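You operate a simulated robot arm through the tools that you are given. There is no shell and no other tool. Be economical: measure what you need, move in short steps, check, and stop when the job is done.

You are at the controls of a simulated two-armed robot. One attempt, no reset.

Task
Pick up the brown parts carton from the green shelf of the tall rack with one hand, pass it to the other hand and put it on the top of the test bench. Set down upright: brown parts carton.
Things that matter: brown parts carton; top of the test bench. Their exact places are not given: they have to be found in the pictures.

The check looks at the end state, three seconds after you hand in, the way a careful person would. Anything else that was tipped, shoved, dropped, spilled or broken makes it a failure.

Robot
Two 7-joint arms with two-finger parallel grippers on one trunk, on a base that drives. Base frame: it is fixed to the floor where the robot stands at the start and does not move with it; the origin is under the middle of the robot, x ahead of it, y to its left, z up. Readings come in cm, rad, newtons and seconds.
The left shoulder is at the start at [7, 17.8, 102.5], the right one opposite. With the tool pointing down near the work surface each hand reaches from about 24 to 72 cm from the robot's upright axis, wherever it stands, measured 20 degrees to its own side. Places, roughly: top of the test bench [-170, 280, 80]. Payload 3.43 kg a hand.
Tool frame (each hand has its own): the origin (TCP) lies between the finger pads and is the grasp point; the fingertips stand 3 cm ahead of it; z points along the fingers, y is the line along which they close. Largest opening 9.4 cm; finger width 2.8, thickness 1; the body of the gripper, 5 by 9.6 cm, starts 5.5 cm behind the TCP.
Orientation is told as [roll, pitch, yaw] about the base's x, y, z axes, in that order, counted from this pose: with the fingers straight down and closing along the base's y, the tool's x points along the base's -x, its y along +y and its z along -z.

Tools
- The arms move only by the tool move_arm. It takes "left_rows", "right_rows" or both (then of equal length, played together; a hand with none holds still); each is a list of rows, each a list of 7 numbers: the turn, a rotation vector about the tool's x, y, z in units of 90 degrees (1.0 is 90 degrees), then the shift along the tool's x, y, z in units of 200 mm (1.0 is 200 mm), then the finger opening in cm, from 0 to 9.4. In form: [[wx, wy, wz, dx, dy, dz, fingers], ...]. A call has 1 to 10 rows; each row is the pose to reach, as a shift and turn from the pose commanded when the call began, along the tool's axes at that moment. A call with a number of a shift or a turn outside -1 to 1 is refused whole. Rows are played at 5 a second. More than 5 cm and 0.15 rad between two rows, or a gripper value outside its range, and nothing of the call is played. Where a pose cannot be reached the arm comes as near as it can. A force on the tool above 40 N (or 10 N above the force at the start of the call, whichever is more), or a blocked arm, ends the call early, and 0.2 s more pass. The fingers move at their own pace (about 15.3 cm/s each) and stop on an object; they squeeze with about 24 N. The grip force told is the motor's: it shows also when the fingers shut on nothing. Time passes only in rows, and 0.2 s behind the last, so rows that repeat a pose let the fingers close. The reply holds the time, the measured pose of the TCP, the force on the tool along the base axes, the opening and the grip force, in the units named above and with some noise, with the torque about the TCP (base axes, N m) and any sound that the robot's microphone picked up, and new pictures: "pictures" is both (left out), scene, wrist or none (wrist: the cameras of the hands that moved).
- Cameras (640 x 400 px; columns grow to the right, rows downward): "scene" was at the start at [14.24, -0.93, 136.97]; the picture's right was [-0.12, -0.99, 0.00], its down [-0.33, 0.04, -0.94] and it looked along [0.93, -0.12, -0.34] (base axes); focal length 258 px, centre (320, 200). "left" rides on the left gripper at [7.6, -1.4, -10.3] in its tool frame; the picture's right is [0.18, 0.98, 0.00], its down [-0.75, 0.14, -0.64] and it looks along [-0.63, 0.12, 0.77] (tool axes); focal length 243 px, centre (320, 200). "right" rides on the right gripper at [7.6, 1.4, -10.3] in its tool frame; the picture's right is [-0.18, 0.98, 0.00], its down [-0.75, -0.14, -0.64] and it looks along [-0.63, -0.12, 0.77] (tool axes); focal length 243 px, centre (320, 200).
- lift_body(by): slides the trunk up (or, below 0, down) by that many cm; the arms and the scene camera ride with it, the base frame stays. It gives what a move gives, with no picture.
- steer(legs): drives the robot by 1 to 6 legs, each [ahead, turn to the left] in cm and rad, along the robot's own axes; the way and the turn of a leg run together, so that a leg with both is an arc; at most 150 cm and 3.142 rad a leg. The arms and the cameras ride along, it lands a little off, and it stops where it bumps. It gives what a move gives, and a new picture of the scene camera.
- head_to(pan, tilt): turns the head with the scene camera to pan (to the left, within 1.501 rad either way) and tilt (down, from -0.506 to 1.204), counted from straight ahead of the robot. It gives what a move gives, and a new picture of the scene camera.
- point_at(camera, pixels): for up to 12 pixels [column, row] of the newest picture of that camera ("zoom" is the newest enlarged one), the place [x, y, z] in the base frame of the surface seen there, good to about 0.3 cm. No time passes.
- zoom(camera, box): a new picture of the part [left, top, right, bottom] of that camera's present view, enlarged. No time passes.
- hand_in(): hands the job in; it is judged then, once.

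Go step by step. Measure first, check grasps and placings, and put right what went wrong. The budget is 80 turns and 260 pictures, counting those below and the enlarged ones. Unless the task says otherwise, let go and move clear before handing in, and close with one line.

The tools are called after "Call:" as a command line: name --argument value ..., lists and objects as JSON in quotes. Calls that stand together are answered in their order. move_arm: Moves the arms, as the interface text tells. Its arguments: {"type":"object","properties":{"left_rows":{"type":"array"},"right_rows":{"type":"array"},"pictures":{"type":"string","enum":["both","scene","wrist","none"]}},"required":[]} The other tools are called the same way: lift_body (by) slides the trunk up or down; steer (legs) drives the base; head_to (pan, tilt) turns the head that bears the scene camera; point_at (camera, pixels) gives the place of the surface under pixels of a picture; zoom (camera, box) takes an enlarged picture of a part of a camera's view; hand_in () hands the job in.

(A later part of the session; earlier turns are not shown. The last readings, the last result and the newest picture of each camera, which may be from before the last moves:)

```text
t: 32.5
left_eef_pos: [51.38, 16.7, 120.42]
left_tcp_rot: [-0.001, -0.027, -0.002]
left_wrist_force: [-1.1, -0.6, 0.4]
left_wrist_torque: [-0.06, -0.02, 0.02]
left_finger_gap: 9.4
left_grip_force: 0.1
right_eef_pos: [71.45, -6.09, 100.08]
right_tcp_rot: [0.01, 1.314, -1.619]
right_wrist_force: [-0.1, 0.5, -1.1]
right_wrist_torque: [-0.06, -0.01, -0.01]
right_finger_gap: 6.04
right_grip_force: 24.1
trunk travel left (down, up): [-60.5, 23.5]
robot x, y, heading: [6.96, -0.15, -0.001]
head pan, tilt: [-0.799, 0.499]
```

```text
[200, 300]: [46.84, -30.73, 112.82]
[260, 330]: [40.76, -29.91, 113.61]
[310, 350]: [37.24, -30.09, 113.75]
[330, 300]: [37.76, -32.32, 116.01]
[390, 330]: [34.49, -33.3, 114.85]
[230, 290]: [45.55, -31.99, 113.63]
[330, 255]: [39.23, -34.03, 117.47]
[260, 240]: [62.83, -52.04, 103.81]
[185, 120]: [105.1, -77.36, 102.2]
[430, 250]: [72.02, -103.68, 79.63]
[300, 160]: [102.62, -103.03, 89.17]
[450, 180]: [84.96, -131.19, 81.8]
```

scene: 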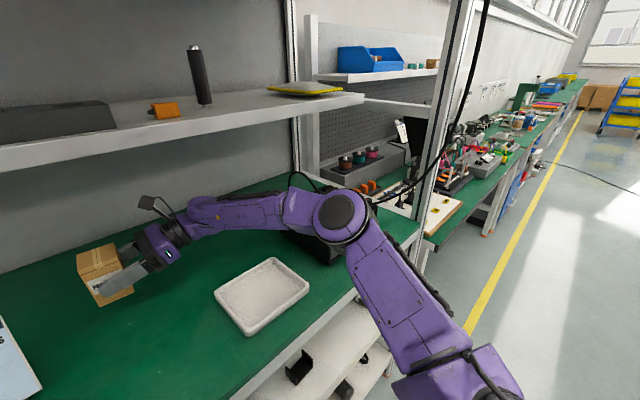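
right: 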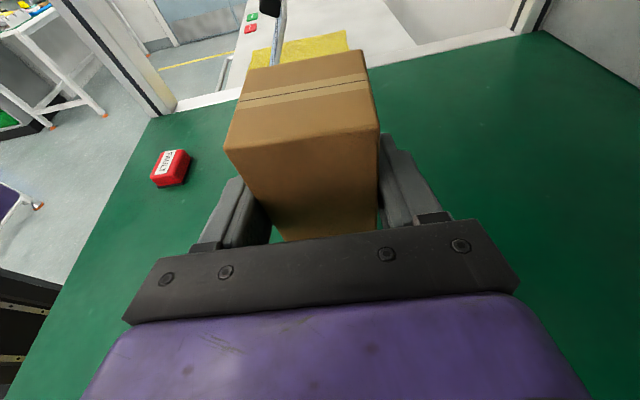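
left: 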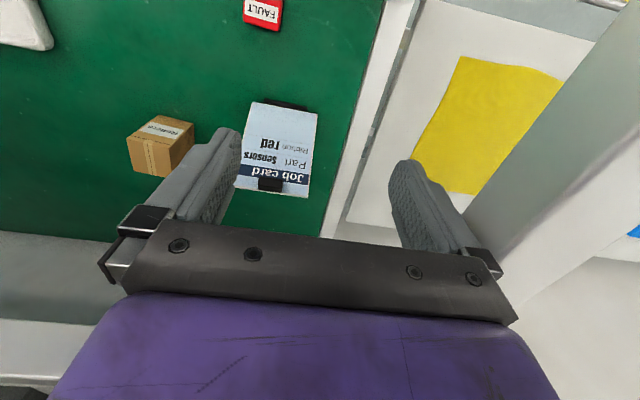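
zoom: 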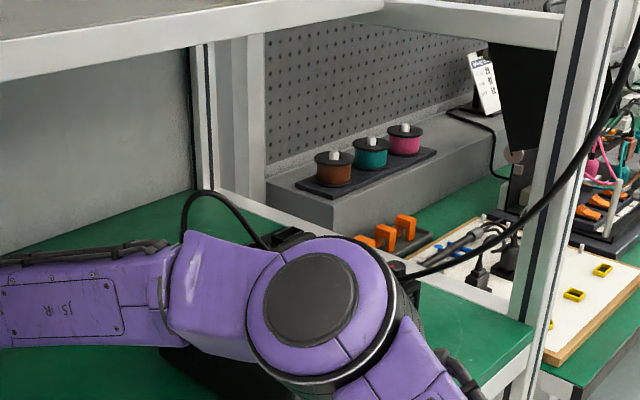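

The elbow is at (38,-33,116), clear of the power unit (x≥52). I'll try a short reverse to see if it was just a glitch.

Call:
steer --legs '[[-5, 0]]'

```text
t: 33.4
left_eef_pos: [47.07, 17.13, 120.16]
left_tcp_rot: [-0.005, -0.022, -0.001]
left_wrist_force: [0.9, 1.2, -0.4]
left_wrist_torque: [0.04, 0.02, 0.0]
left_finger_gap: 9.41
left_grip_force: 0.2
right_eef_pos: [66.99, -5.78, 99.83]
right_tcp_rot: [-0.013, 1.31, -1.641]
right_wrist_force: [-0.1, 0.1, -1.6]
right_wrist_torque: [-0.05, 0.01, 0.02]
right_finger_gap: 6.03
right_grip_force: 24.0
trunk travel left (down, up): [-60.5, 23.5]
robot x, y, heading: [2.27, 0.4, 0.001]
head pan, tilt: [-0.799, 0.499]
```

scene: 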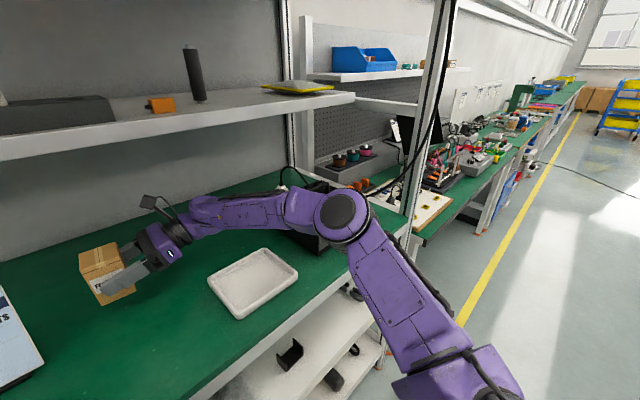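

That worked. Continuing in moderate legs.

Call:
steer --legs '[[-30, 0]]'

Call:
steer --legs '[[-25, 0]]'

```text
t: 35.5
left_eef_pos: [16.88, 17.11, 120.18]
left_tcp_rot: [-0.006, -0.023, -0.004]
left_wrist_force: [0.3, -0.3, 0.7]
left_wrist_torque: [0.01, -0.04, -0.02]
left_finger_gap: 9.41
left_grip_force: 0.1
right_eef_pos: [36.74, -5.89, 99.89]
right_tcp_rot: [-0.006, 1.309, -1.636]
right_wrist_force: [1.0, -0.4, -1.0]
right_wrist_torque: [-0.03, 0.0, -0.01]
right_finger_gap: 6.04
right_grip_force: 24.1
trunk travel left (down, up): [-60.5, 23.5]
robot x, y, heading: [-28.08, 0.1, -0.0]
head pan, tilt: [-0.799, 0.499]
```

scene: 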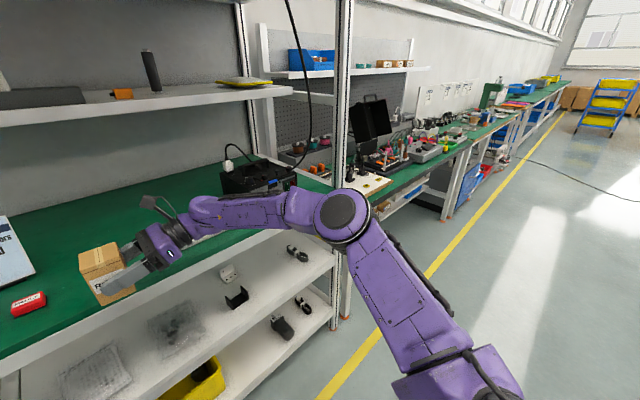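

```text
t: 37.3
left_eef_pos: [-7.88, 17.15, 120.24]
left_tcp_rot: [-0.007, -0.022, -0.007]
left_wrist_force: [0.2, 0.3, -0.8]
left_wrist_torque: [0.0, -0.02, 0.0]
left_finger_gap: 9.41
left_grip_force: 0.1
right_eef_pos: [11.93, -6.12, 99.84]
right_tcp_rot: [-0.008, 1.308, -1.643]
right_wrist_force: [-1.5, 0.5, -1.5]
right_wrist_torque: [-0.03, -0.02, -0.03]
right_finger_gap: 6.02
right_grip_force: 24.1
trunk travel left (down, up): [-60.5, 23.5]
robot x, y, heading: [-52.71, 0.67, -0.003]
head pan, tilt: [-0.799, 0.499]
```

scene: 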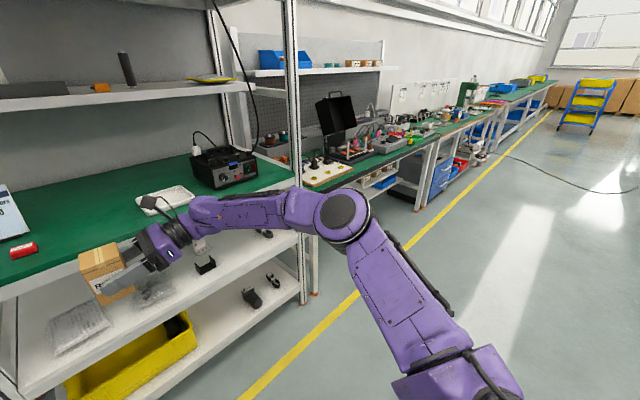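

Clear of the rack. Bringing the carton nearer the middle of the robot and 5 cm up for the hand-over.

Call:
head_to --pan 0.0 --tilt 0.5

Call:
move_arm --right_rows '[[0, 0, 0, 0.062, -0.124, 0.037, 2], [0, 0, 0, 0.123, -0.248, 0.074, 2], [0, 0, 0, 0.185, -0.372, 0.11, 2], [0, 0, 0, 0.246, -0.496, 0.147, 2], [0, 0, 0, 0.308, -0.62, 0.184, 2], [0, 0, 0, 0.308, -0.62, 0.184, 2]]' --left_rows '[[0, 0, 0, 0, 0, -0.1, 9.4], [0, 0, 0, 0, 0, -0.2, 9.4], [0, 0, 0, 0, 0, -0.2, 9.4], [0, 0, 0, 0, 0, -0.2, 9.4], [0, 0, 0, 0, 0, -0.2, 9.4], [0, 0, 0, 0, 0, -0.2, 9.4]]' --pictures "both"

```text
t: 38.4
left_eef_pos: [-7.95, 17.08, 120.08]
left_tcp_rot: [-0.008, -0.024, -0.01]
left_wrist_force: [0.0, -0.2, -0.2]
left_wrist_torque: [0.0, 0.01, 0.01]
left_finger_gap: 9.39
left_grip_force: 0.0
right_eef_pos: [11.89, -6.13, 99.86]
right_tcp_rot: [-0.006, 1.31, -1.642]
right_wrist_force: [-1.2, -0.5, -1.8]
right_wrist_torque: [-0.02, -0.02, 0.04]
right_finger_gap: 6.01
right_grip_force: 23.8
trunk travel left (down, up): [-60.5, 23.5]
robot x, y, heading: [-52.71, 0.1, -0.005]
head pan, tilt: [0.0, 0.499]
```

scene: 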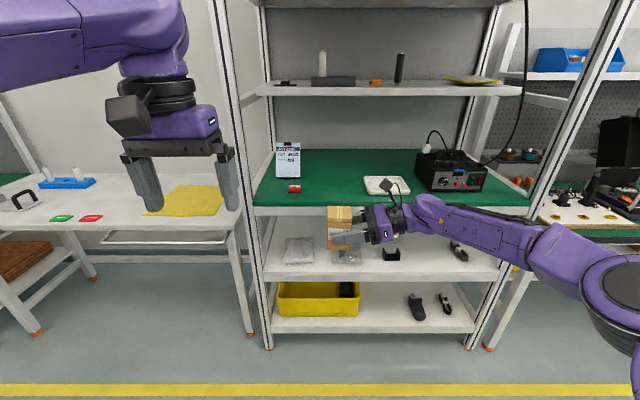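

```text
t: 39.8
left_eef_pos: [-7.96, 17.03, 124.06]
left_tcp_rot: [-0.006, -0.023, -0.009]
left_wrist_force: [0.0, 0.1, 1.4]
left_wrist_torque: [0.01, -0.01, -0.01]
left_finger_gap: 9.4
left_grip_force: 0.0
right_eef_pos: [0.04, -0.15, 104.72]
right_tcp_rot: [-0.008, 1.308, -1.646]
right_wrist_force: [0.7, 0.3, -1.3]
right_wrist_torque: [-0.01, -0.01, 0.0]
right_finger_gap: 6.02
right_grip_force: 24.0
trunk travel left (down, up): [-60.5, 23.5]
robot x, y, heading: [-52.83, 0.38, -0.013]
head pan, tilt: [0.0, 0.499]
```

scene: 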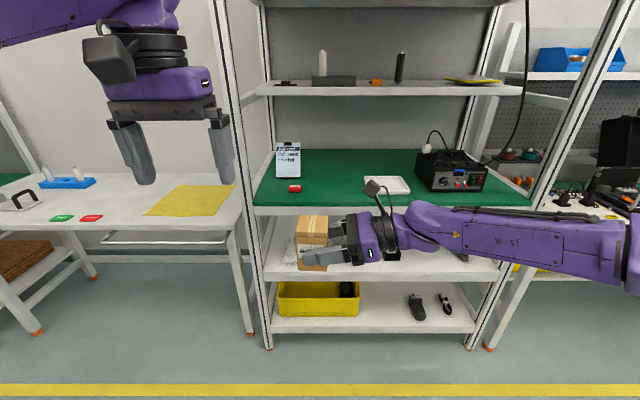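
right: 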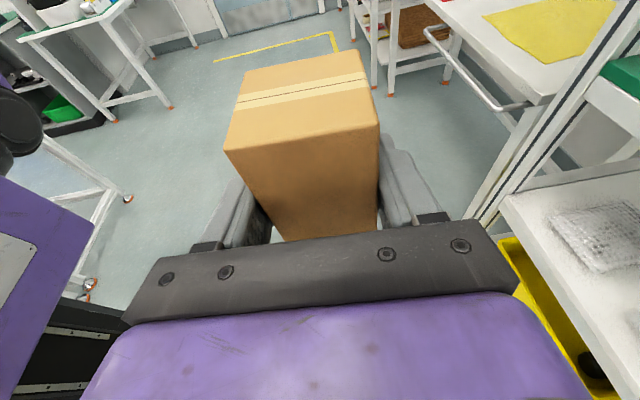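
left: 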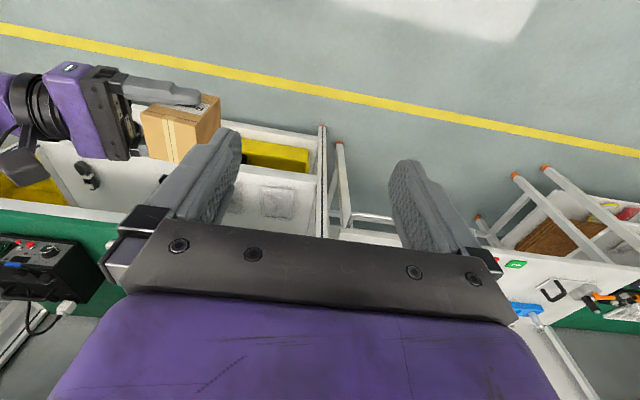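

Now I'll measure the held carton's corners in the scene view (pixels 297–328 × 215–270).

Call:
zoom --camera "scene" --box '[272, 200, 352, 280]'

```text
5.00 times, centred on (312, 240) of scene
```

zoom: 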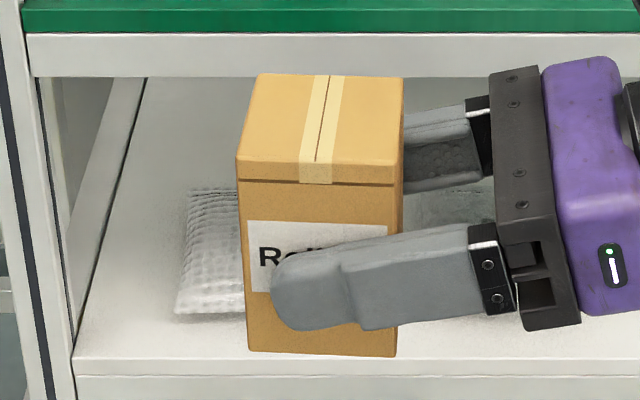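

Call:
point_at --camera "zoom" --pixels '[[262, 80], [400, 84], [242, 158], [398, 163], [320, 78], [310, 150], [245, 172], [395, 185], [252, 340], [390, 350], [255, 120], [400, 125]]'

```text
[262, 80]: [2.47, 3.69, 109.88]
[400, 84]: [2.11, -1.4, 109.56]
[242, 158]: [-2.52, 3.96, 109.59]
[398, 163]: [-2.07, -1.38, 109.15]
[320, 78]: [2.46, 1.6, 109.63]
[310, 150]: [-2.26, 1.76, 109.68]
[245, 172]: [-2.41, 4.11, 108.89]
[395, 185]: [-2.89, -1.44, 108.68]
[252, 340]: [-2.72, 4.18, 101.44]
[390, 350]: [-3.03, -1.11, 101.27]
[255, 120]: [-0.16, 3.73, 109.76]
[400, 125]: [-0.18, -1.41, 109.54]
```

Carton centre is (-0.1, 1.3), top z 109.7, yaw ≈ -0.06. Moving the left hand directly above it at its present height, opening 7.6 cm.

Call:
move_arm --left_rows '[[0.001, 0.003, 0.007, -0.079, -0.157, 0, 7.6], [0.002, 0.006, 0.014, -0.158, -0.314, 0, 7.6], [0.003, 0.009, 0.021, -0.237, -0.471, 0, 7.6], [0.004, 0.012, 0.028, -0.316, -0.628, 0, 7.6], [0.004, 0.0146, 0.036, -0.395, -0.785, 0, 7.6], [0.004, 0.0146, 0.036, -0.395, -0.785, 0, 7.6]]' --pictures "both"

```text
t: 41.2
left_eef_pos: [-2.43, 4.48, 123.71]
left_tcp_rot: [-0.015, -0.005, -0.053]
left_wrist_force: [0.1, -0.4, -0.1]
left_wrist_torque: [-0.01, -0.03, 0.01]
left_finger_gap: 7.59
left_grip_force: 0.0
left hand out of reach, approached as far as the arm can: row 4, 5, 6
right_eef_pos: [0.05, -0.11, 104.83]
right_tcp_rot: [-0.009, 1.309, -1.645]
right_wrist_force: [-0.1, 0.0, -1.7]
right_wrist_torque: [-0.04, 0.04, -0.02]
right_finger_gap: 6.01
right_grip_force: 24.2
trunk travel left (down, up): [-60.5, 23.5]
robot x, y, heading: [-52.75, 0.28, -0.007]
head pan, tilt: [0.0, 0.499]
```

scene: 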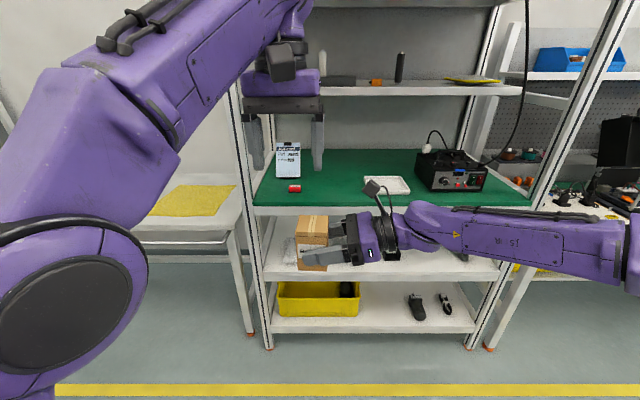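
left: 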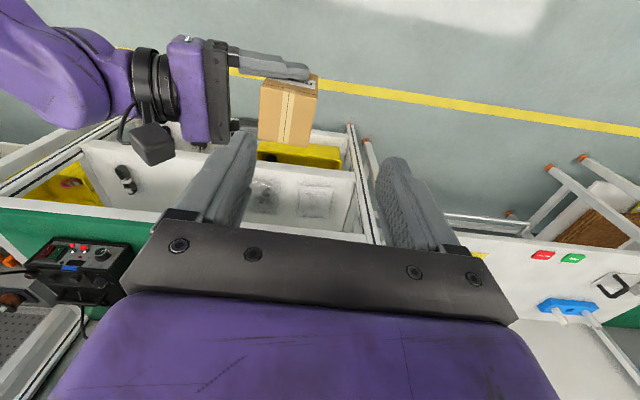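

The left hand ran out of reach short of the spot, so I'll bring the carton 6 cm closer and 5 cm further left.

Call:
move_arm --right_rows '[[0, 0, 0, 0.02, -0.106, 0.073, 2], [0, 0, 0, 0.04, -0.212, 0.147, 2], [0, 0, 0, 0.059, -0.318, 0.22, 2], [0, 0, 0, 0.059, -0.318, 0.22, 2]]' --pictures "scene"

```text
t: 42.2
left_eef_pos: [-2.46, 4.59, 123.81]
left_tcp_rot: [-0.012, -0.007, -0.054]
left_wrist_force: [0.0, 0.2, 0.4]
left_wrist_torque: [-0.02, 0.03, 0.0]
left_finger_gap: 7.6
left_grip_force: 0.0
right_eef_pos: [-6.1, 4.85, 104.98]
right_tcp_rot: [-0.005, 1.308, -1.641]
right_wrist_force: [0.5, -0.5, -1.6]
right_wrist_torque: [0.01, -0.02, -0.02]
right_finger_gap: 5.99
right_grip_force: 24.1
trunk travel left (down, up): [-60.5, 23.5]
robot x, y, heading: [-52.74, 0.1, -0.008]
head pan, tilt: [0.0, 0.499]
```

scene: 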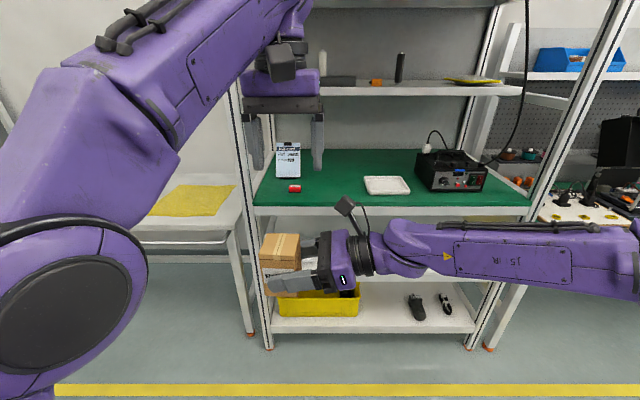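

Call:
move_arm --left_rows '[[0, 0, 0, 0.095, 0.04, 0, 7.6], [0, 0, 0, 0.19, 0.08, 0, 7.6], [0, 0, 0, 0.19, 0.08, 0, 7.6]]' --pictures "wrist"

Call:
zoom --camera "scene" --box '[230, 180, 390, 310]'

Call:
point_at --camera "scene" --pixels '[[266, 236], [297, 236], [263, 256], [297, 259], [281, 238], [280, 255], [265, 246], [298, 247]]'

```text
t: 43.0
left_eef_pos: [-6.11, 6.43, 123.64]
left_tcp_rot: [-0.012, 0.002, -0.066]
left_wrist_force: [-0.1, 0.8, 0.7]
left_wrist_torque: [0.02, 0.04, 0.01]
left_finger_gap: 7.6
left_grip_force: 0.0
right_eef_pos: [-6.03, 4.9, 105.1]
right_tcp_rot: [-0.009, 1.309, -1.647]
right_wrist_force: [0.4, 0.4, -2.0]
right_wrist_torque: [-0.02, 0.01, 0.03]
right_finger_gap: 6.0
right_grip_force: 23.7
trunk travel left (down, up): [-60.5, 23.5]
robot x, y, heading: [-52.94, 0.2, -0.007]
head pan, tilt: [0.0, 0.499]
```

left: 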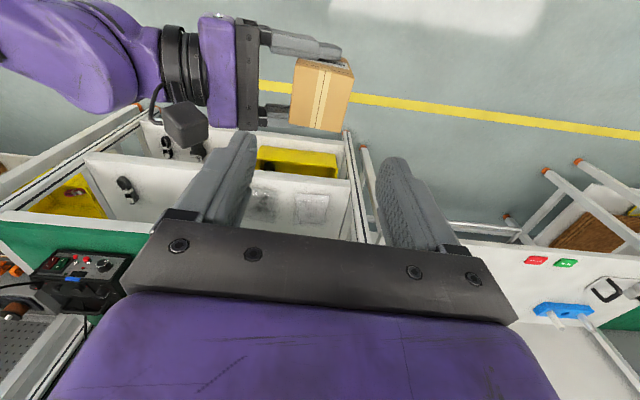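

```text
3.08 times, centred on (310, 245) of scene
```

zoom: 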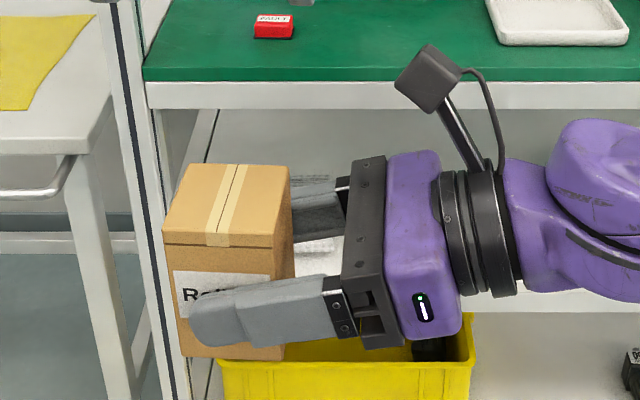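

```text
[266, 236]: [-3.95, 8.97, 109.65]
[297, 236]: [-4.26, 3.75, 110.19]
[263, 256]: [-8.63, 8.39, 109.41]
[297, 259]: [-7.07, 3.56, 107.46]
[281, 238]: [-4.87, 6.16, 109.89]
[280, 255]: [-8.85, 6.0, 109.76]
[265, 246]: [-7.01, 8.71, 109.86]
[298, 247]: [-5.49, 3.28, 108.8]
```

The left hand is exactly above the carton (centre ≈(-6.2,6.35)); the right camera block clears the left palm by ~2.5 cm. Descending 10 cm, then checking.

Call:
move_arm --left_rows '[[0.004, 0, 0, 0, 0, 0.17, 7.6], [0.008, 0, 0, 0, 0, 0.34, 7.6], [0.008, 0, 0, 0, 0, 0.5, 7.6], [0.008, 0, 0, 0, 0, 0.5, 7.6]]' --pictures "both"

```text
t: 44.0
left_eef_pos: [-6.13, 6.27, 113.85]
left_tcp_rot: [-0.025, -0.002, -0.065]
left_wrist_force: [-0.2, 0.1, -1.2]
left_wrist_torque: [0.02, 0.0, -0.03]
left_finger_gap: 7.6
left_grip_force: 0.0
right_eef_pos: [-6.15, 4.9, 105.04]
right_tcp_rot: [-0.005, 1.31, -1.643]
right_wrist_force: [-1.3, -0.6, -1.6]
right_wrist_torque: [-0.04, -0.02, 0.01]
right_finger_gap: 5.99
right_grip_force: 23.8
trunk travel left (down, up): [-60.5, 23.5]
robot x, y, heading: [-52.85, 0.32, -0.008]
head pan, tilt: [0.0, 0.499]
```

scene: 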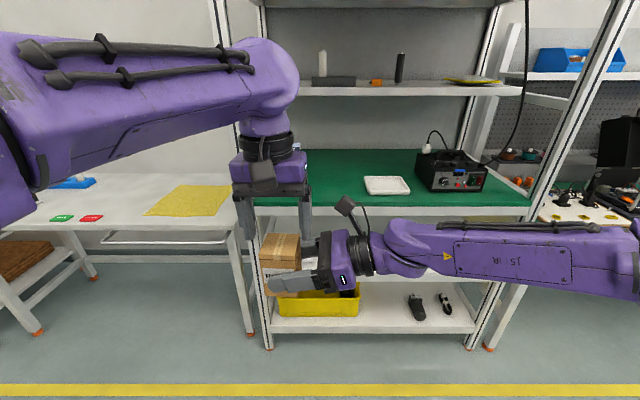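
left: 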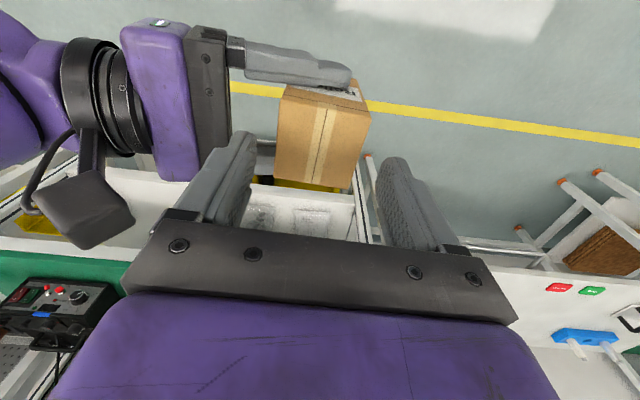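

Centred (carton columns 278–370 between fingers). Descending the last 5.9 cm and levelling the roll.

Call:
move_arm --left_rows '[[-0.008, 0, 0, 0, 0, 0.1, 7.6], [-0.016, 0, 0, 0, 0, 0.2, 7.6], [-0.016, 0, 0, 0, 0, 0.295, 7.6], [-0.016, 0, 0, 0, 0, 0.295, 7.6]]' --pictures "both"

Call:
zoom --camera "scene" --box '[200, 160, 400, 320]'

```text
t: 45.0
left_eef_pos: [-6.04, 6.36, 107.82]
left_tcp_rot: [0.0, -0.001, -0.065]
left_wrist_force: [-0.6, 0.1, 0.6]
left_wrist_torque: [-0.04, -0.03, -0.01]
left_finger_gap: 7.6
left_grip_force: 0.2
right_eef_pos: [-6.07, 4.89, 105.04]
right_tcp_rot: [-0.006, 1.309, -1.644]
right_wrist_force: [0.0, 0.1, -1.8]
right_wrist_torque: [0.0, 0.02, 0.02]
right_finger_gap: 5.99
right_grip_force: 23.6
trunk travel left (down, up): [-60.5, 23.5]
robot x, y, heading: [-52.64, 0.12, -0.008]
head pan, tilt: [0.0, 0.499]
```

scene: 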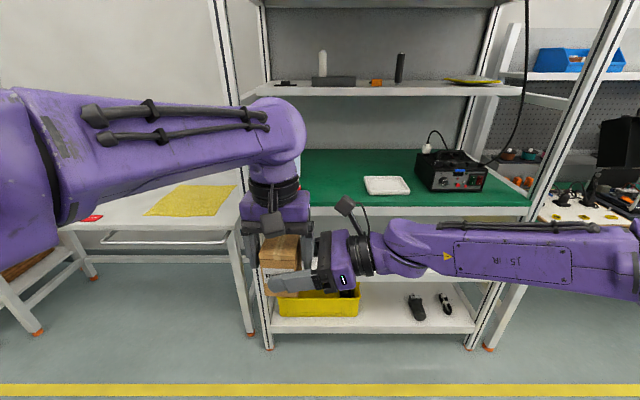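
left: 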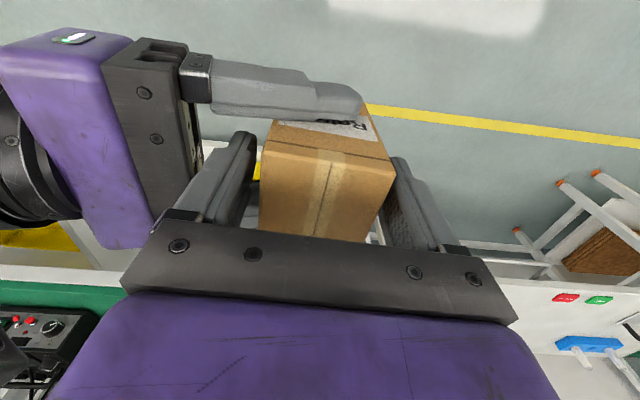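

```text
2.50 times, centred on (300, 240) of scene
```

zoom: 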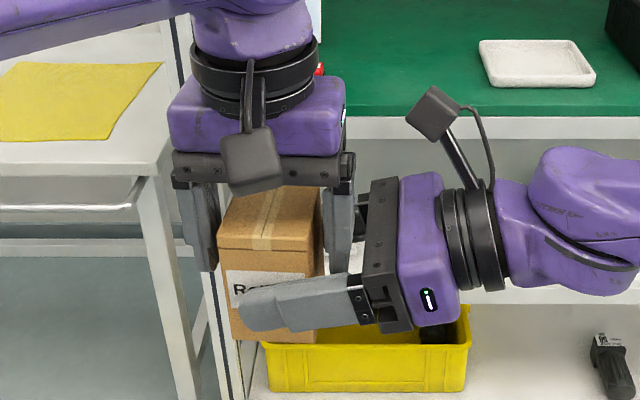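

The left fingers straddle the carton's top half with no contact. Closing the left gripper.

Call:
move_arm --left_rows '[[0, 0, 0, 0, 0, 0, 6], [0, 0, 0, 0, 0, 0, 4], [0, 0, 0, 0, 0, 0, 2], [0, 0, 0, 0, 0, 0, 2], [0, 0, 0, 0, 0, 0, 2]]' --pictures "wrist"

```text
t: 46.2
left_eef_pos: [-6.01, 6.16, 107.8]
left_tcp_rot: [0.0, -0.001, -0.068]
left_wrist_force: [-2.3, -9.3, -0.2]
left_wrist_torque: [-0.29, -0.02, -0.03]
left_finger_gap: 6.03
left_grip_force: 24.1
right_eef_pos: [-6.16, 4.96, 104.99]
right_tcp_rot: [-0.005, 1.308, -1.644]
right_wrist_force: [2.8, 8.2, 0.4]
right_wrist_torque: [0.02, 0.02, 0.03]
right_finger_gap: 6.04
right_grip_force: 23.7
trunk travel left (down, up): [-60.5, 23.5]
robot x, y, heading: [-52.9, 0.17, -0.008]
head pan, tilt: [0.0, 0.499]
```

left: 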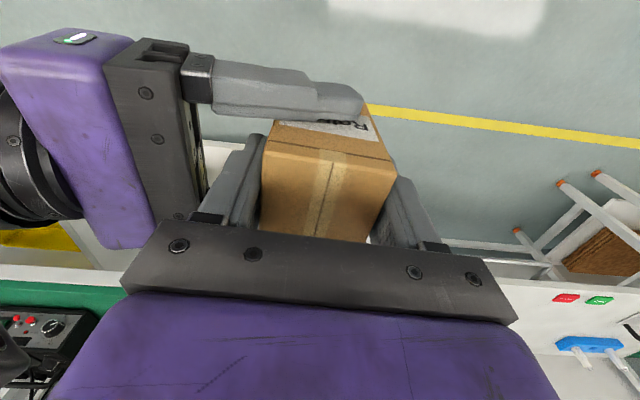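

Both hands hold it (gap 6.03, 24 N left). Opening the right hand.

Call:
move_arm --right_rows '[[0, 0, 0, 0, 0, 0, 4], [0, 0, 0, 0, 0, 0, 7], [0, 0, 0, 0, 0, 0, 9.4], [0, 0, 0, 0, 0, 0, 9.4], [0, 0, 0, 0, 0, 0, 9.4]]' --pictures "wrist"

```text
t: 47.4
left_eef_pos: [-6.12, 6.34, 107.69]
left_tcp_rot: [0.001, 0.001, -0.067]
left_wrist_force: [-0.1, -1.2, 0.3]
left_wrist_torque: [0.0, -0.03, -0.04]
left_finger_gap: 6.0
left_grip_force: 23.9
right_eef_pos: [-6.03, 4.89, 105.05]
right_tcp_rot: [-0.006, 1.311, -1.642]
right_wrist_force: [0.1, 0.3, -0.9]
right_wrist_torque: [0.04, 0.01, 0.0]
right_finger_gap: 9.38
right_grip_force: 0.0
trunk travel left (down, up): [-60.5, 23.5]
robot x, y, heading: [-52.79, 0.09, -0.005]
head pan, tilt: [0.0, 0.499]
```

right: 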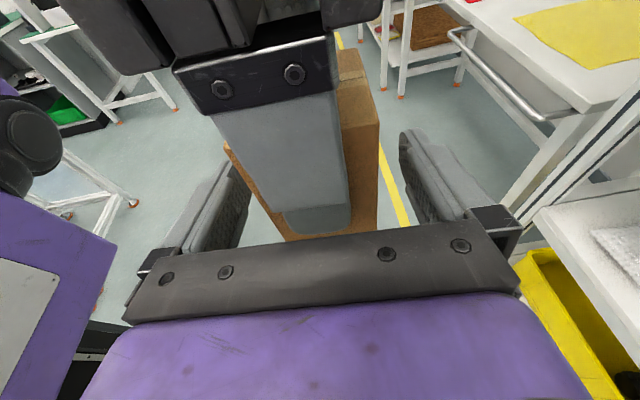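

The left hand holds the carton alone. Withdrawing the right hand 16 cm to the right.

Call:
move_arm --right_rows '[[0, 0, 0, -0.052, 0, -0.193, 9.4], [0, 0, 0, -0.104, 0, -0.386, 9.4], [0, 0, 0, -0.155, 0, -0.58, 9.4], [0, 0, 0, -0.207, 0, -0.773, 9.4], [0, 0, 0, -0.207, 0, -0.773, 9.4]]' --pictures "scene"

```text
t: 48.6
left_eef_pos: [-6.02, 6.46, 107.82]
left_tcp_rot: [-0.001, 0.0, -0.066]
left_wrist_force: [0.8, 0.3, 0.0]
left_wrist_torque: [-0.02, 0.03, -0.03]
left_finger_gap: 6.0
left_grip_force: 24.2
right_eef_pos: [-7.38, -10.9, 104.89]
right_tcp_rot: [-0.006, 1.308, -1.642]
right_wrist_force: [-0.8, -0.7, 0.1]
right_wrist_torque: [0.0, -0.04, -0.01]
right_finger_gap: 9.38
right_grip_force: 0.1
trunk travel left (down, up): [-60.5, 23.5]
robot x, y, heading: [-52.83, 0.27, -0.007]
head pan, tilt: [0.0, 0.499]
```

scene: 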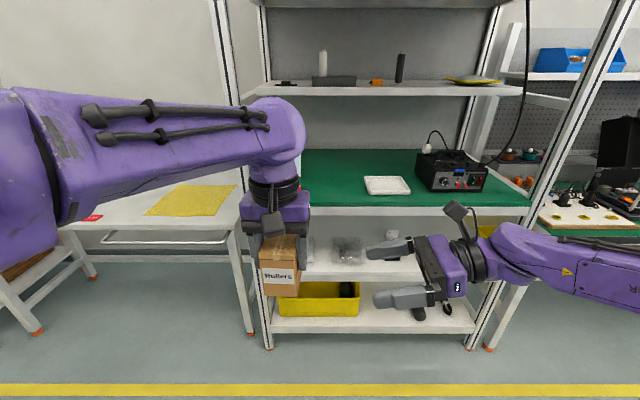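

Hand-over complete. I'll tuck the right arm: turn it back fingers-down while drawing it back and to the right.

Call:
move_arm --right_rows '[[0.0461, -0.0461, -0.0601, 0.032, -0.065, -0.102, 9.4], [0.0922, -0.0922, -0.1203, 0.063, -0.13, -0.205, 9.4], [0.1384, -0.1384, -0.1804, 0.095, -0.196, -0.307, 9.4], [0.1845, -0.1845, -0.2405, 0.127, -0.261, -0.41, 9.4], [0.2306, -0.2306, -0.3007, 0.159, -0.326, -0.512, 9.4], [0.2767, -0.2767, -0.3608, 0.19, -0.39, -0.615, 9.4], [0.3229, -0.3229, -0.421, 0.222, -0.457, -0.717, 9.4]]' --pictures "none"

Call:
move_arm --right_rows '[[0.0461, -0.0461, -0.0601, 0, 0, 0, 9.4], [0.0922, -0.0922, -0.1203, 0, 0, 0, 9.4], [0.1384, -0.1384, -0.1804, 0, 0, 0, 9.4], [0.1845, -0.1845, -0.2405, 0, 0, 0, 9.4], [0.2306, -0.2306, -0.3007, 0, 0, 0, 9.4], [0.2767, -0.2767, -0.3608, 0, 0, 0, 9.4], [0.3229, -0.3229, -0.421, 0, 0, 0, 9.4]]' --pictures "scene"

```text
t: 50.2
left_eef_pos: [-6.07, 6.22, 107.95]
left_tcp_rot: [0.0, 0.0, -0.067]
left_wrist_force: [-0.4, -0.2, -0.3]
left_wrist_torque: [-0.03, -0.01, 0.01]
left_finger_gap: 6.0
left_grip_force: 23.9
right_eef_pos: [-17.51, -23.34, 112.91]
right_tcp_rot: [0.345, 0.621, -0.642]
right_wrist_force: [0.9, 0.5, -0.2]
right_wrist_torque: [-0.04, -0.05, 0.02]
right_finger_gap: 9.39
right_grip_force: 0.0
trunk travel left (down, up): [-60.5, 23.5]
robot x, y, heading: [-53.08, 0.45, -0.008]
head pan, tilt: [0.0, 0.499]
```

```text
t: 51.8
left_eef_pos: [-6.08, 6.31, 107.79]
left_tcp_rot: [0.001, -0.001, -0.067]
left_wrist_force: [0.1, -0.3, -1.1]
left_wrist_torque: [-0.02, -0.01, 0.0]
left_finger_gap: 6.01
left_grip_force: 24.0
right_eef_pos: [-17.29, -23.02, 112.84]
right_tcp_rot: [-0.002, 0.0, -0.063]
right_wrist_force: [-0.4, -1.1, 0.3]
right_wrist_torque: [-0.01, -0.01, 0.01]
right_finger_gap: 9.39
right_grip_force: 0.0
trunk travel left (down, up): [-60.5, 23.5]
robot x, y, heading: [-52.83, 0.04, -0.008]
head pan, tilt: [0.0, 0.499]
```

scene: 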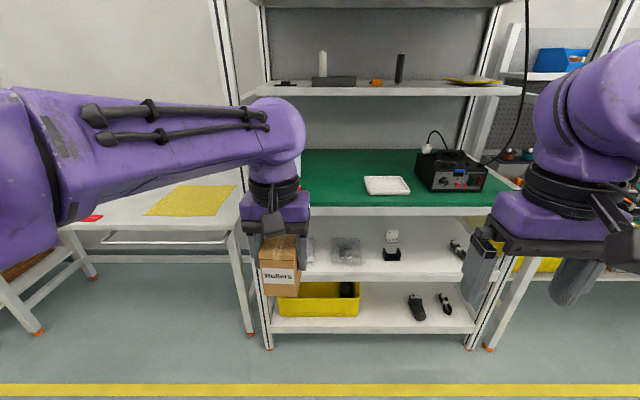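

Carton secure in the left hand, right arm tucked. Drawing the left hand in and up a little, then looking left toward the bench.

Call:
move_arm --left_rows '[[0, 0, 0, 0.1, 0.15, -0.1, 2], [0, 0, 0, 0.2, 0.3, -0.2, 2], [0, 0, 0, 0.3, 0.45, -0.3, 2], [0, 0, 0, 0.4, 0.6, -0.4, 2], [0, 0, 0, 0.4, 0.6, -0.4, 2]]' --pictures "none"

Call:
steer --legs '[[0, 1.57]]'

Call:
head_to --pan 0.4 --tilt 0.2

```text
t: 53.0
left_eef_pos: [-13.38, 18.72, 115.73]
left_tcp_rot: [0.003, -0.001, -0.067]
left_wrist_force: [-0.2, -0.2, -1.5]
left_wrist_torque: [0.01, 0.01, 0.0]
left_finger_gap: 6.02
left_grip_force: 24.2
right_eef_pos: [-17.09, -23.16, 112.83]
right_tcp_rot: [0.0, 0.002, -0.066]
right_wrist_force: [0.4, -0.9, -0.2]
right_wrist_torque: [0.03, -0.01, 0.01]
right_finger_gap: 9.4
right_grip_force: 0.0
trunk travel left (down, up): [-60.5, 23.5]
robot x, y, heading: [-52.95, -0.09, -0.007]
head pan, tilt: [0.0, 0.499]
```

```text
t: 57.2
left_eef_pos: [-71.35, 39.58, 115.73]
left_tcp_rot: [-0.001, 0.0, 1.507]
left_wrist_force: [-1.1, -0.1, -0.7]
left_wrist_torque: [-0.01, 0.02, -0.01]
left_finger_gap: 6.04
left_grip_force: 24.3
right_eef_pos: [-29.54, 35.86, 112.95]
right_tcp_rot: [0.001, 0.001, 1.506]
right_wrist_force: [0.0, 0.1, 0.4]
right_wrist_torque: [0.03, 0.01, 0.02]
right_finger_gap: 9.39
right_grip_force: 0.1
trunk travel left (down, up): [-60.5, 23.5]
robot x, y, heading: [-52.55, 0.37, 1.569]
head pan, tilt: [0.0, 0.499]
```

scene: 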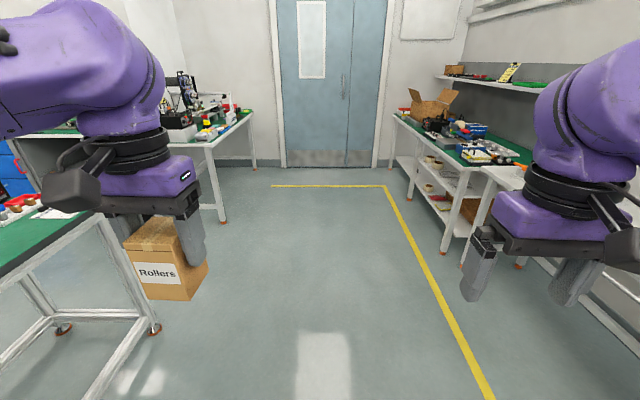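

```text
t: 58.1
left_eef_pos: [-71.34, 39.45, 115.78]
left_tcp_rot: [0.001, -0.001, 1.507]
left_wrist_force: [-0.7, -0.1, -1.9]
left_wrist_torque: [0.01, -0.02, 0.02]
left_finger_gap: 6.01
left_grip_force: 23.9
right_eef_pos: [-29.47, 35.73, 113.03]
right_tcp_rot: [0.001, 0.002, 1.507]
right_wrist_force: [0.6, 0.0, -0.3]
right_wrist_torque: [0.01, 0.0, 0.02]
right_finger_gap: 9.42
right_grip_force: 0.1
trunk travel left (down, up): [-60.5, 23.5]
robot x, y, heading: [-52.82, 0.44, 1.564]
head pan, tilt: [0.4, 0.201]
```

scene: 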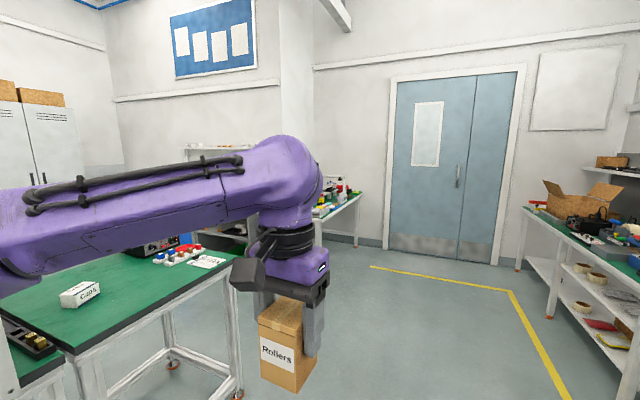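

Two tables on the left: a near one (corner pixel ~(235,265)) and a farther one (pixel ~(340,200)). Measuring both.

Call:
point_at --camera "scene" --pixels '[[225, 270], [200, 285], [120, 325], [20, 340], [80, 292], [175, 265], [330, 215], [355, 196], [345, 205], [360, 240], [232, 380], [325, 207]]'

```text
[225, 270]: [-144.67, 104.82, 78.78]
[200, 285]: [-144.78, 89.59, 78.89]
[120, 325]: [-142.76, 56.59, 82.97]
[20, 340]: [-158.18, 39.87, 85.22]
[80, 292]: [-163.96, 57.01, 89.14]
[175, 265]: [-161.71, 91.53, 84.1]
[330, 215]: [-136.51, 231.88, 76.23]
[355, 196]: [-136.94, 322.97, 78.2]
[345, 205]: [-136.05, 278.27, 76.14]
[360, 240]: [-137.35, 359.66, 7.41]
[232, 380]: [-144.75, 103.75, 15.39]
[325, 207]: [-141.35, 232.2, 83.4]
```

The far table (edge x≈-136, y 230–325, top ≈80) is the test bench. Driving up the aisle and then turning to face it.

Call:
steer --legs '[[140, 0], [130, 0], [0, 1.57]]'

Call:
head_to --pan 0.0 --tilt 0.45

```text
t: 75.0
left_eef_pos: [-85.96, 254.7, 115.83]
left_tcp_rot: [-0.001, -0.001, 3.015]
left_wrist_force: [0.3, 0.5, -1.4]
left_wrist_torque: [-0.02, -0.01, -0.01]
left_finger_gap: 6.01
left_grip_force: 24.0
right_eef_pos: [-79.78, 296.27, 112.81]
right_tcp_rot: [0.002, 0.002, 3.015]
right_wrist_force: [-0.8, -0.8, -0.3]
right_wrist_torque: [0.01, 0.01, -0.01]
right_finger_gap: 9.38
right_grip_force: 0.1
trunk travel left (down, up): [-60.5, 23.5]
robot x, y, heading: [-45.56, 271.17, 3.078]
head pan, tilt: [0.4, 0.201]
```

scene: 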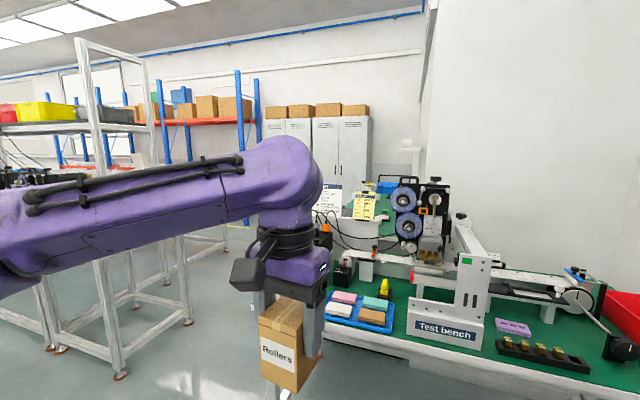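

```text
t: 75.9
left_eef_pos: [-86.04, 254.67, 115.76]
left_tcp_rot: [0.0, 0.0, 3.015]
left_wrist_force: [0.0, 0.3, -2.3]
left_wrist_torque: [0.02, -0.04, 0.01]
left_finger_gap: 6.01
left_grip_force: 23.9
right_eef_pos: [-79.79, 296.44, 112.93]
right_tcp_rot: [-0.001, 0.003, 3.015]
right_wrist_force: [-0.6, -0.1, 0.6]
right_wrist_torque: [0.0, 0.02, -0.01]
right_finger_gap: 9.42
right_grip_force: 0.1
trunk travel left (down, up): [-60.5, 23.5]
robot x, y, heading: [-45.62, 270.8, 3.078]
head pan, tilt: [0.0, 0.45]
```

scene: 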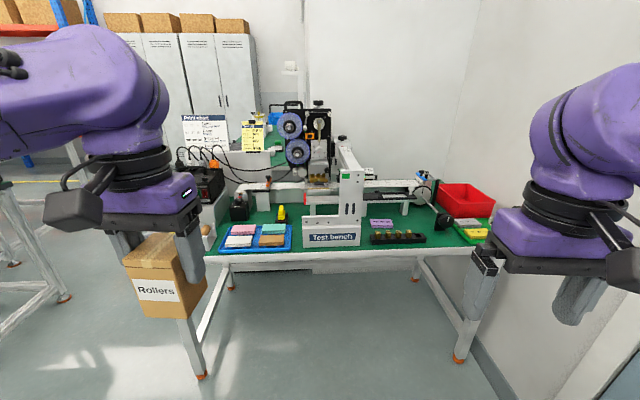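

I'm facing the "Test bench". Zooming in to find a free patch of its green top.

Call:
zoom --camera "scene" --box '[195, 150, 505, 280]'

Call:
point_at --camera "scene" --pixels '[[296, 243], [296, 230], [270, 215], [380, 247], [440, 242], [385, 213], [405, 222], [430, 228], [300, 215], [220, 248], [460, 248], [232, 225]]'

```text
2.06 times, centred on (350, 215) of scene
```

zoom: 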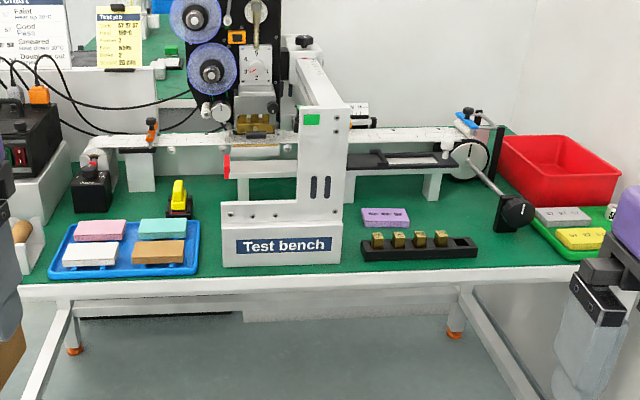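

```text
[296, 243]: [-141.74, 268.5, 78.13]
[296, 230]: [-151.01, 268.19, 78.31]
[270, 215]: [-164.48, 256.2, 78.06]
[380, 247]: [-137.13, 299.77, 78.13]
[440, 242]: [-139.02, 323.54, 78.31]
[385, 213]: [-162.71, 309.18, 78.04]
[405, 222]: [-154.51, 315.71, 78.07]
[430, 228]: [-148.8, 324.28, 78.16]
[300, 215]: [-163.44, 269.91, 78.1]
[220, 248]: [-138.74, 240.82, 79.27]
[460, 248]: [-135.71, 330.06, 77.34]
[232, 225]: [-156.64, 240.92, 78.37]
```

The top is at z≈78. Free candidates: front right near scene pixel (440,240) and the patch near (270,215). I'll drive 30 cm closer and look more steeply.

Call:
steer --legs '[[30, 0.05]]'

Call:
head_to --pan -0.1 --tilt 0.6

Call:
zoom --camera "scene" --box '[160, 100, 520, 325]'

```text
t: 77.9
left_eef_pos: [-114.88, 253.97, 115.79]
left_tcp_rot: [-0.001, -0.001, 3.067]
left_wrist_force: [0.5, 0.9, -0.9]
left_wrist_torque: [-0.02, -0.02, -0.01]
left_finger_gap: 5.97
left_grip_force: 24.1
right_eef_pos: [-110.71, 295.84, 112.92]
right_tcp_rot: [0.001, -0.001, 3.066]
right_wrist_force: [0.5, -0.3, 1.1]
right_wrist_torque: [0.03, -0.01, 0.0]
right_finger_gap: 9.39
right_grip_force: 0.1
trunk travel left (down, up): [-60.5, 23.5]
robot x, y, heading: [-75.12, 271.87, 3.134]
head pan, tilt: [0.0, 0.45]
```

scene: 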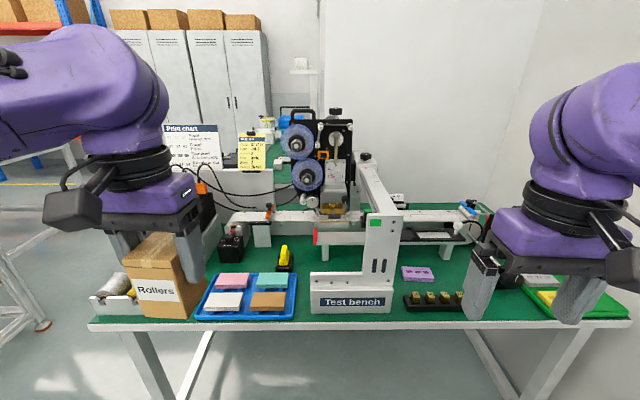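

```text
t: 78.6
left_eef_pos: [-114.97, 253.85, 115.77]
left_tcp_rot: [0.001, -0.001, 3.067]
left_wrist_force: [-0.2, 0.3, -1.8]
left_wrist_torque: [0.01, 0.01, 0.01]
left_finger_gap: 6.03
left_grip_force: 23.8
right_eef_pos: [-110.69, 295.94, 113.01]
right_tcp_rot: [0.001, 0.003, 3.066]
right_wrist_force: [0.7, -0.1, 0.1]
right_wrist_torque: [0.01, 0.01, 0.03]
right_finger_gap: 9.44
right_grip_force: 0.1
trunk travel left (down, up): [-60.5, 23.5]
robot x, y, heading: [-75.45, 272.19, 3.125]
head pan, tilt: [-0.099, 0.6]
```

scene: 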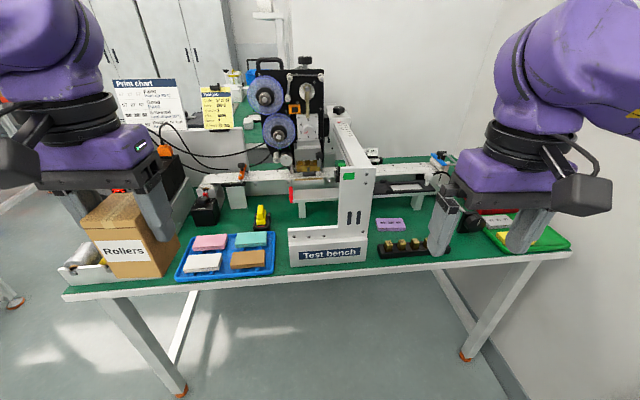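

```text
1.78 times, centred on (340, 212) of scene
```

zoom: 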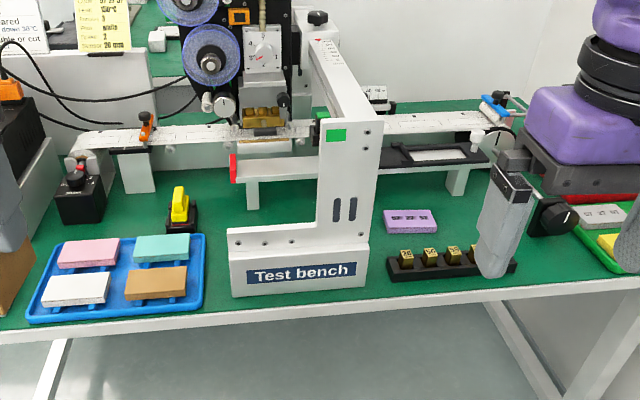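

Call:
point_at --camera "zoom" --pixels '[[105, 218], [167, 230], [155, 195], [135, 232], [130, 128], [204, 240], [228, 270], [204, 300], [225, 235], [197, 232], [182, 190], [245, 210]]'

Call:
point_at --camera "zoom" --pixels '[[437, 230], [450, 215], [528, 262], [555, 262], [520, 280], [532, 232], [555, 215], [440, 170], [438, 155], [590, 262], [470, 240], [85, 165]]'

```text
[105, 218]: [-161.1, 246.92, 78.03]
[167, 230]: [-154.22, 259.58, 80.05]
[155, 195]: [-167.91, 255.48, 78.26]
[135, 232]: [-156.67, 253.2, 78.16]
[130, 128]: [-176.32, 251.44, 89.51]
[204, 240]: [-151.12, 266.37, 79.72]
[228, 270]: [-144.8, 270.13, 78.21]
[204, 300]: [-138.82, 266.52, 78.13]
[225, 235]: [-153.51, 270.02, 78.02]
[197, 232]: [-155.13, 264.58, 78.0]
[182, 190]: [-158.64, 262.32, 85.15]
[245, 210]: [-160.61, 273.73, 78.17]
```

```text
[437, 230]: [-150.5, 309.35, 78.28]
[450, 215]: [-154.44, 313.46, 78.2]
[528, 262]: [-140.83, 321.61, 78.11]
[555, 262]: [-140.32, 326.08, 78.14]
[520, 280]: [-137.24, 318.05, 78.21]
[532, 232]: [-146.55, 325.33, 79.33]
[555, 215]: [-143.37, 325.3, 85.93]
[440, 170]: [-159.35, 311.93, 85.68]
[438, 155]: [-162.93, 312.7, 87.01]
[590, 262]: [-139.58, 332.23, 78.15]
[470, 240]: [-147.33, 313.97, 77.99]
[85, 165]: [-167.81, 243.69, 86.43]
```

Good spot: the green patch around (-161, 253.3), bounded by the black button box (y<247), yellow latch (y>259.5), tray (x>-156) and post. I'll drive 22 cm closer to bring it in reach.

Call:
steer --legs '[[22, 0.015]]'

Call:
head_to --pan 0.15 --tilt 0.6

Call:
zoom --camera "left" --box '[0, 0, 640, 400]'

```text
t: 80.3
left_eef_pos: [-136.93, 253.58, 115.86]
left_tcp_rot: [0.0, 0.0, 3.079]
left_wrist_force: [-0.3, -0.6, -1.5]
left_wrist_torque: [-0.03, 0.01, -0.01]
left_finger_gap: 6.03
left_grip_force: 23.4
right_eef_pos: [-133.36, 295.55, 113.05]
right_tcp_rot: [0.0, -0.001, 3.081]
right_wrist_force: [-0.3, 0.5, 0.6]
right_wrist_torque: [0.0, -0.03, 0.04]
right_finger_gap: 9.38
right_grip_force: 0.0
trunk travel left (down, up): [-60.5, 23.5]
robot x, y, heading: [-98.16, 271.96, 3.139]
head pan, tilt: [-0.099, 0.6]
```

scene: 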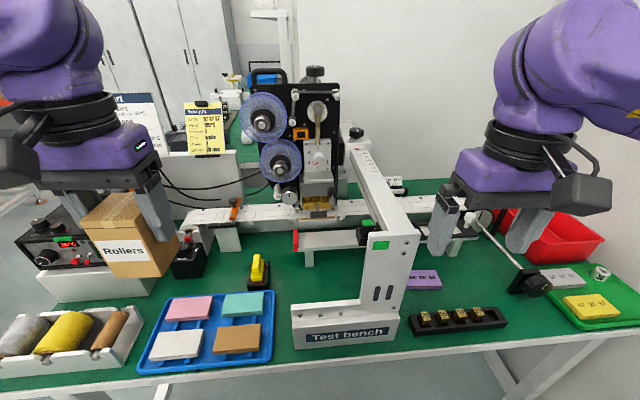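

```text
t: 81.1
left_eef_pos: [-137.05, 253.62, 115.71]
left_tcp_rot: [-0.002, 0.0, 3.08]
left_wrist_force: [0.7, 0.9, -1.6]
left_wrist_torque: [-0.05, 0.01, -0.01]
left_finger_gap: 6.01
left_grip_force: 23.9
right_eef_pos: [-133.46, 295.6, 112.95]
right_tcp_rot: [0.0, 0.0, 3.082]
right_wrist_force: [-0.1, -0.5, 0.1]
right_wrist_torque: [0.0, -0.03, 0.01]
right_finger_gap: 9.39
right_grip_force: 0.1
trunk travel left (down, up): [-60.5, 23.5]
robot x, y, heading: [-97.52, 272.43, 3.137]
head pan, tilt: [0.15, 0.6]
```

scene: 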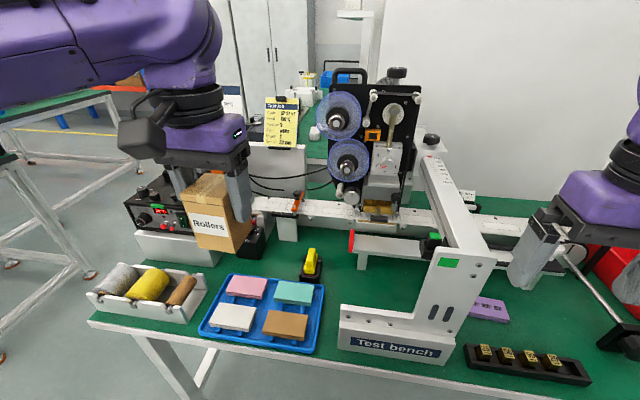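

```text
1.00 times, centred on (320, 200) of left
```

zoom: 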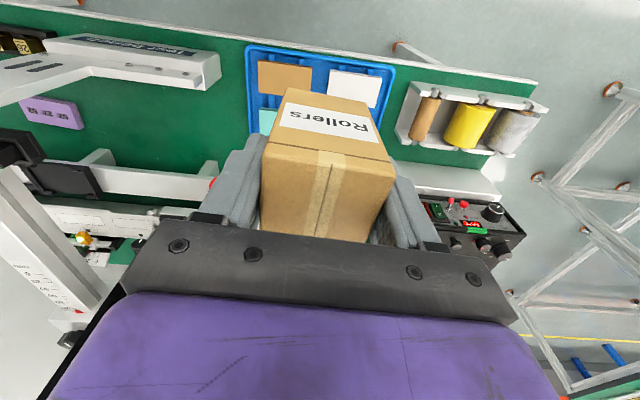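

Call:
zoom --camera "scene" --box '[190, 190, 390, 315]'

Call:
point_at --camera "zoom" --pixels '[[265, 265], [330, 260], [350, 280], [350, 240], [300, 225], [440, 280], [480, 300], [480, 350], [440, 340], [530, 250], [430, 200], [250, 240]]'

```text
3.20 times, centred on (290, 252) of scene
```

zoom: 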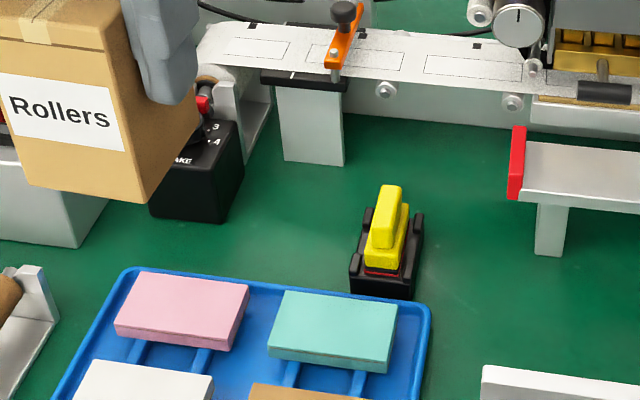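

```text
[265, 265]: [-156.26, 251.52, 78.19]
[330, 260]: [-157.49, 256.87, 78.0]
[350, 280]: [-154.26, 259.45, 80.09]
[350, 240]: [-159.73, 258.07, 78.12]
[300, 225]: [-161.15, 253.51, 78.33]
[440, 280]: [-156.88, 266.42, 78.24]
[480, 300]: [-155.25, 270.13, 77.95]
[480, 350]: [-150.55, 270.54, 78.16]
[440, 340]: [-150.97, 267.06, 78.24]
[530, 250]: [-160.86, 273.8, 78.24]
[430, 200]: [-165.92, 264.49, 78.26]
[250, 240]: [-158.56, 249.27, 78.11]
```

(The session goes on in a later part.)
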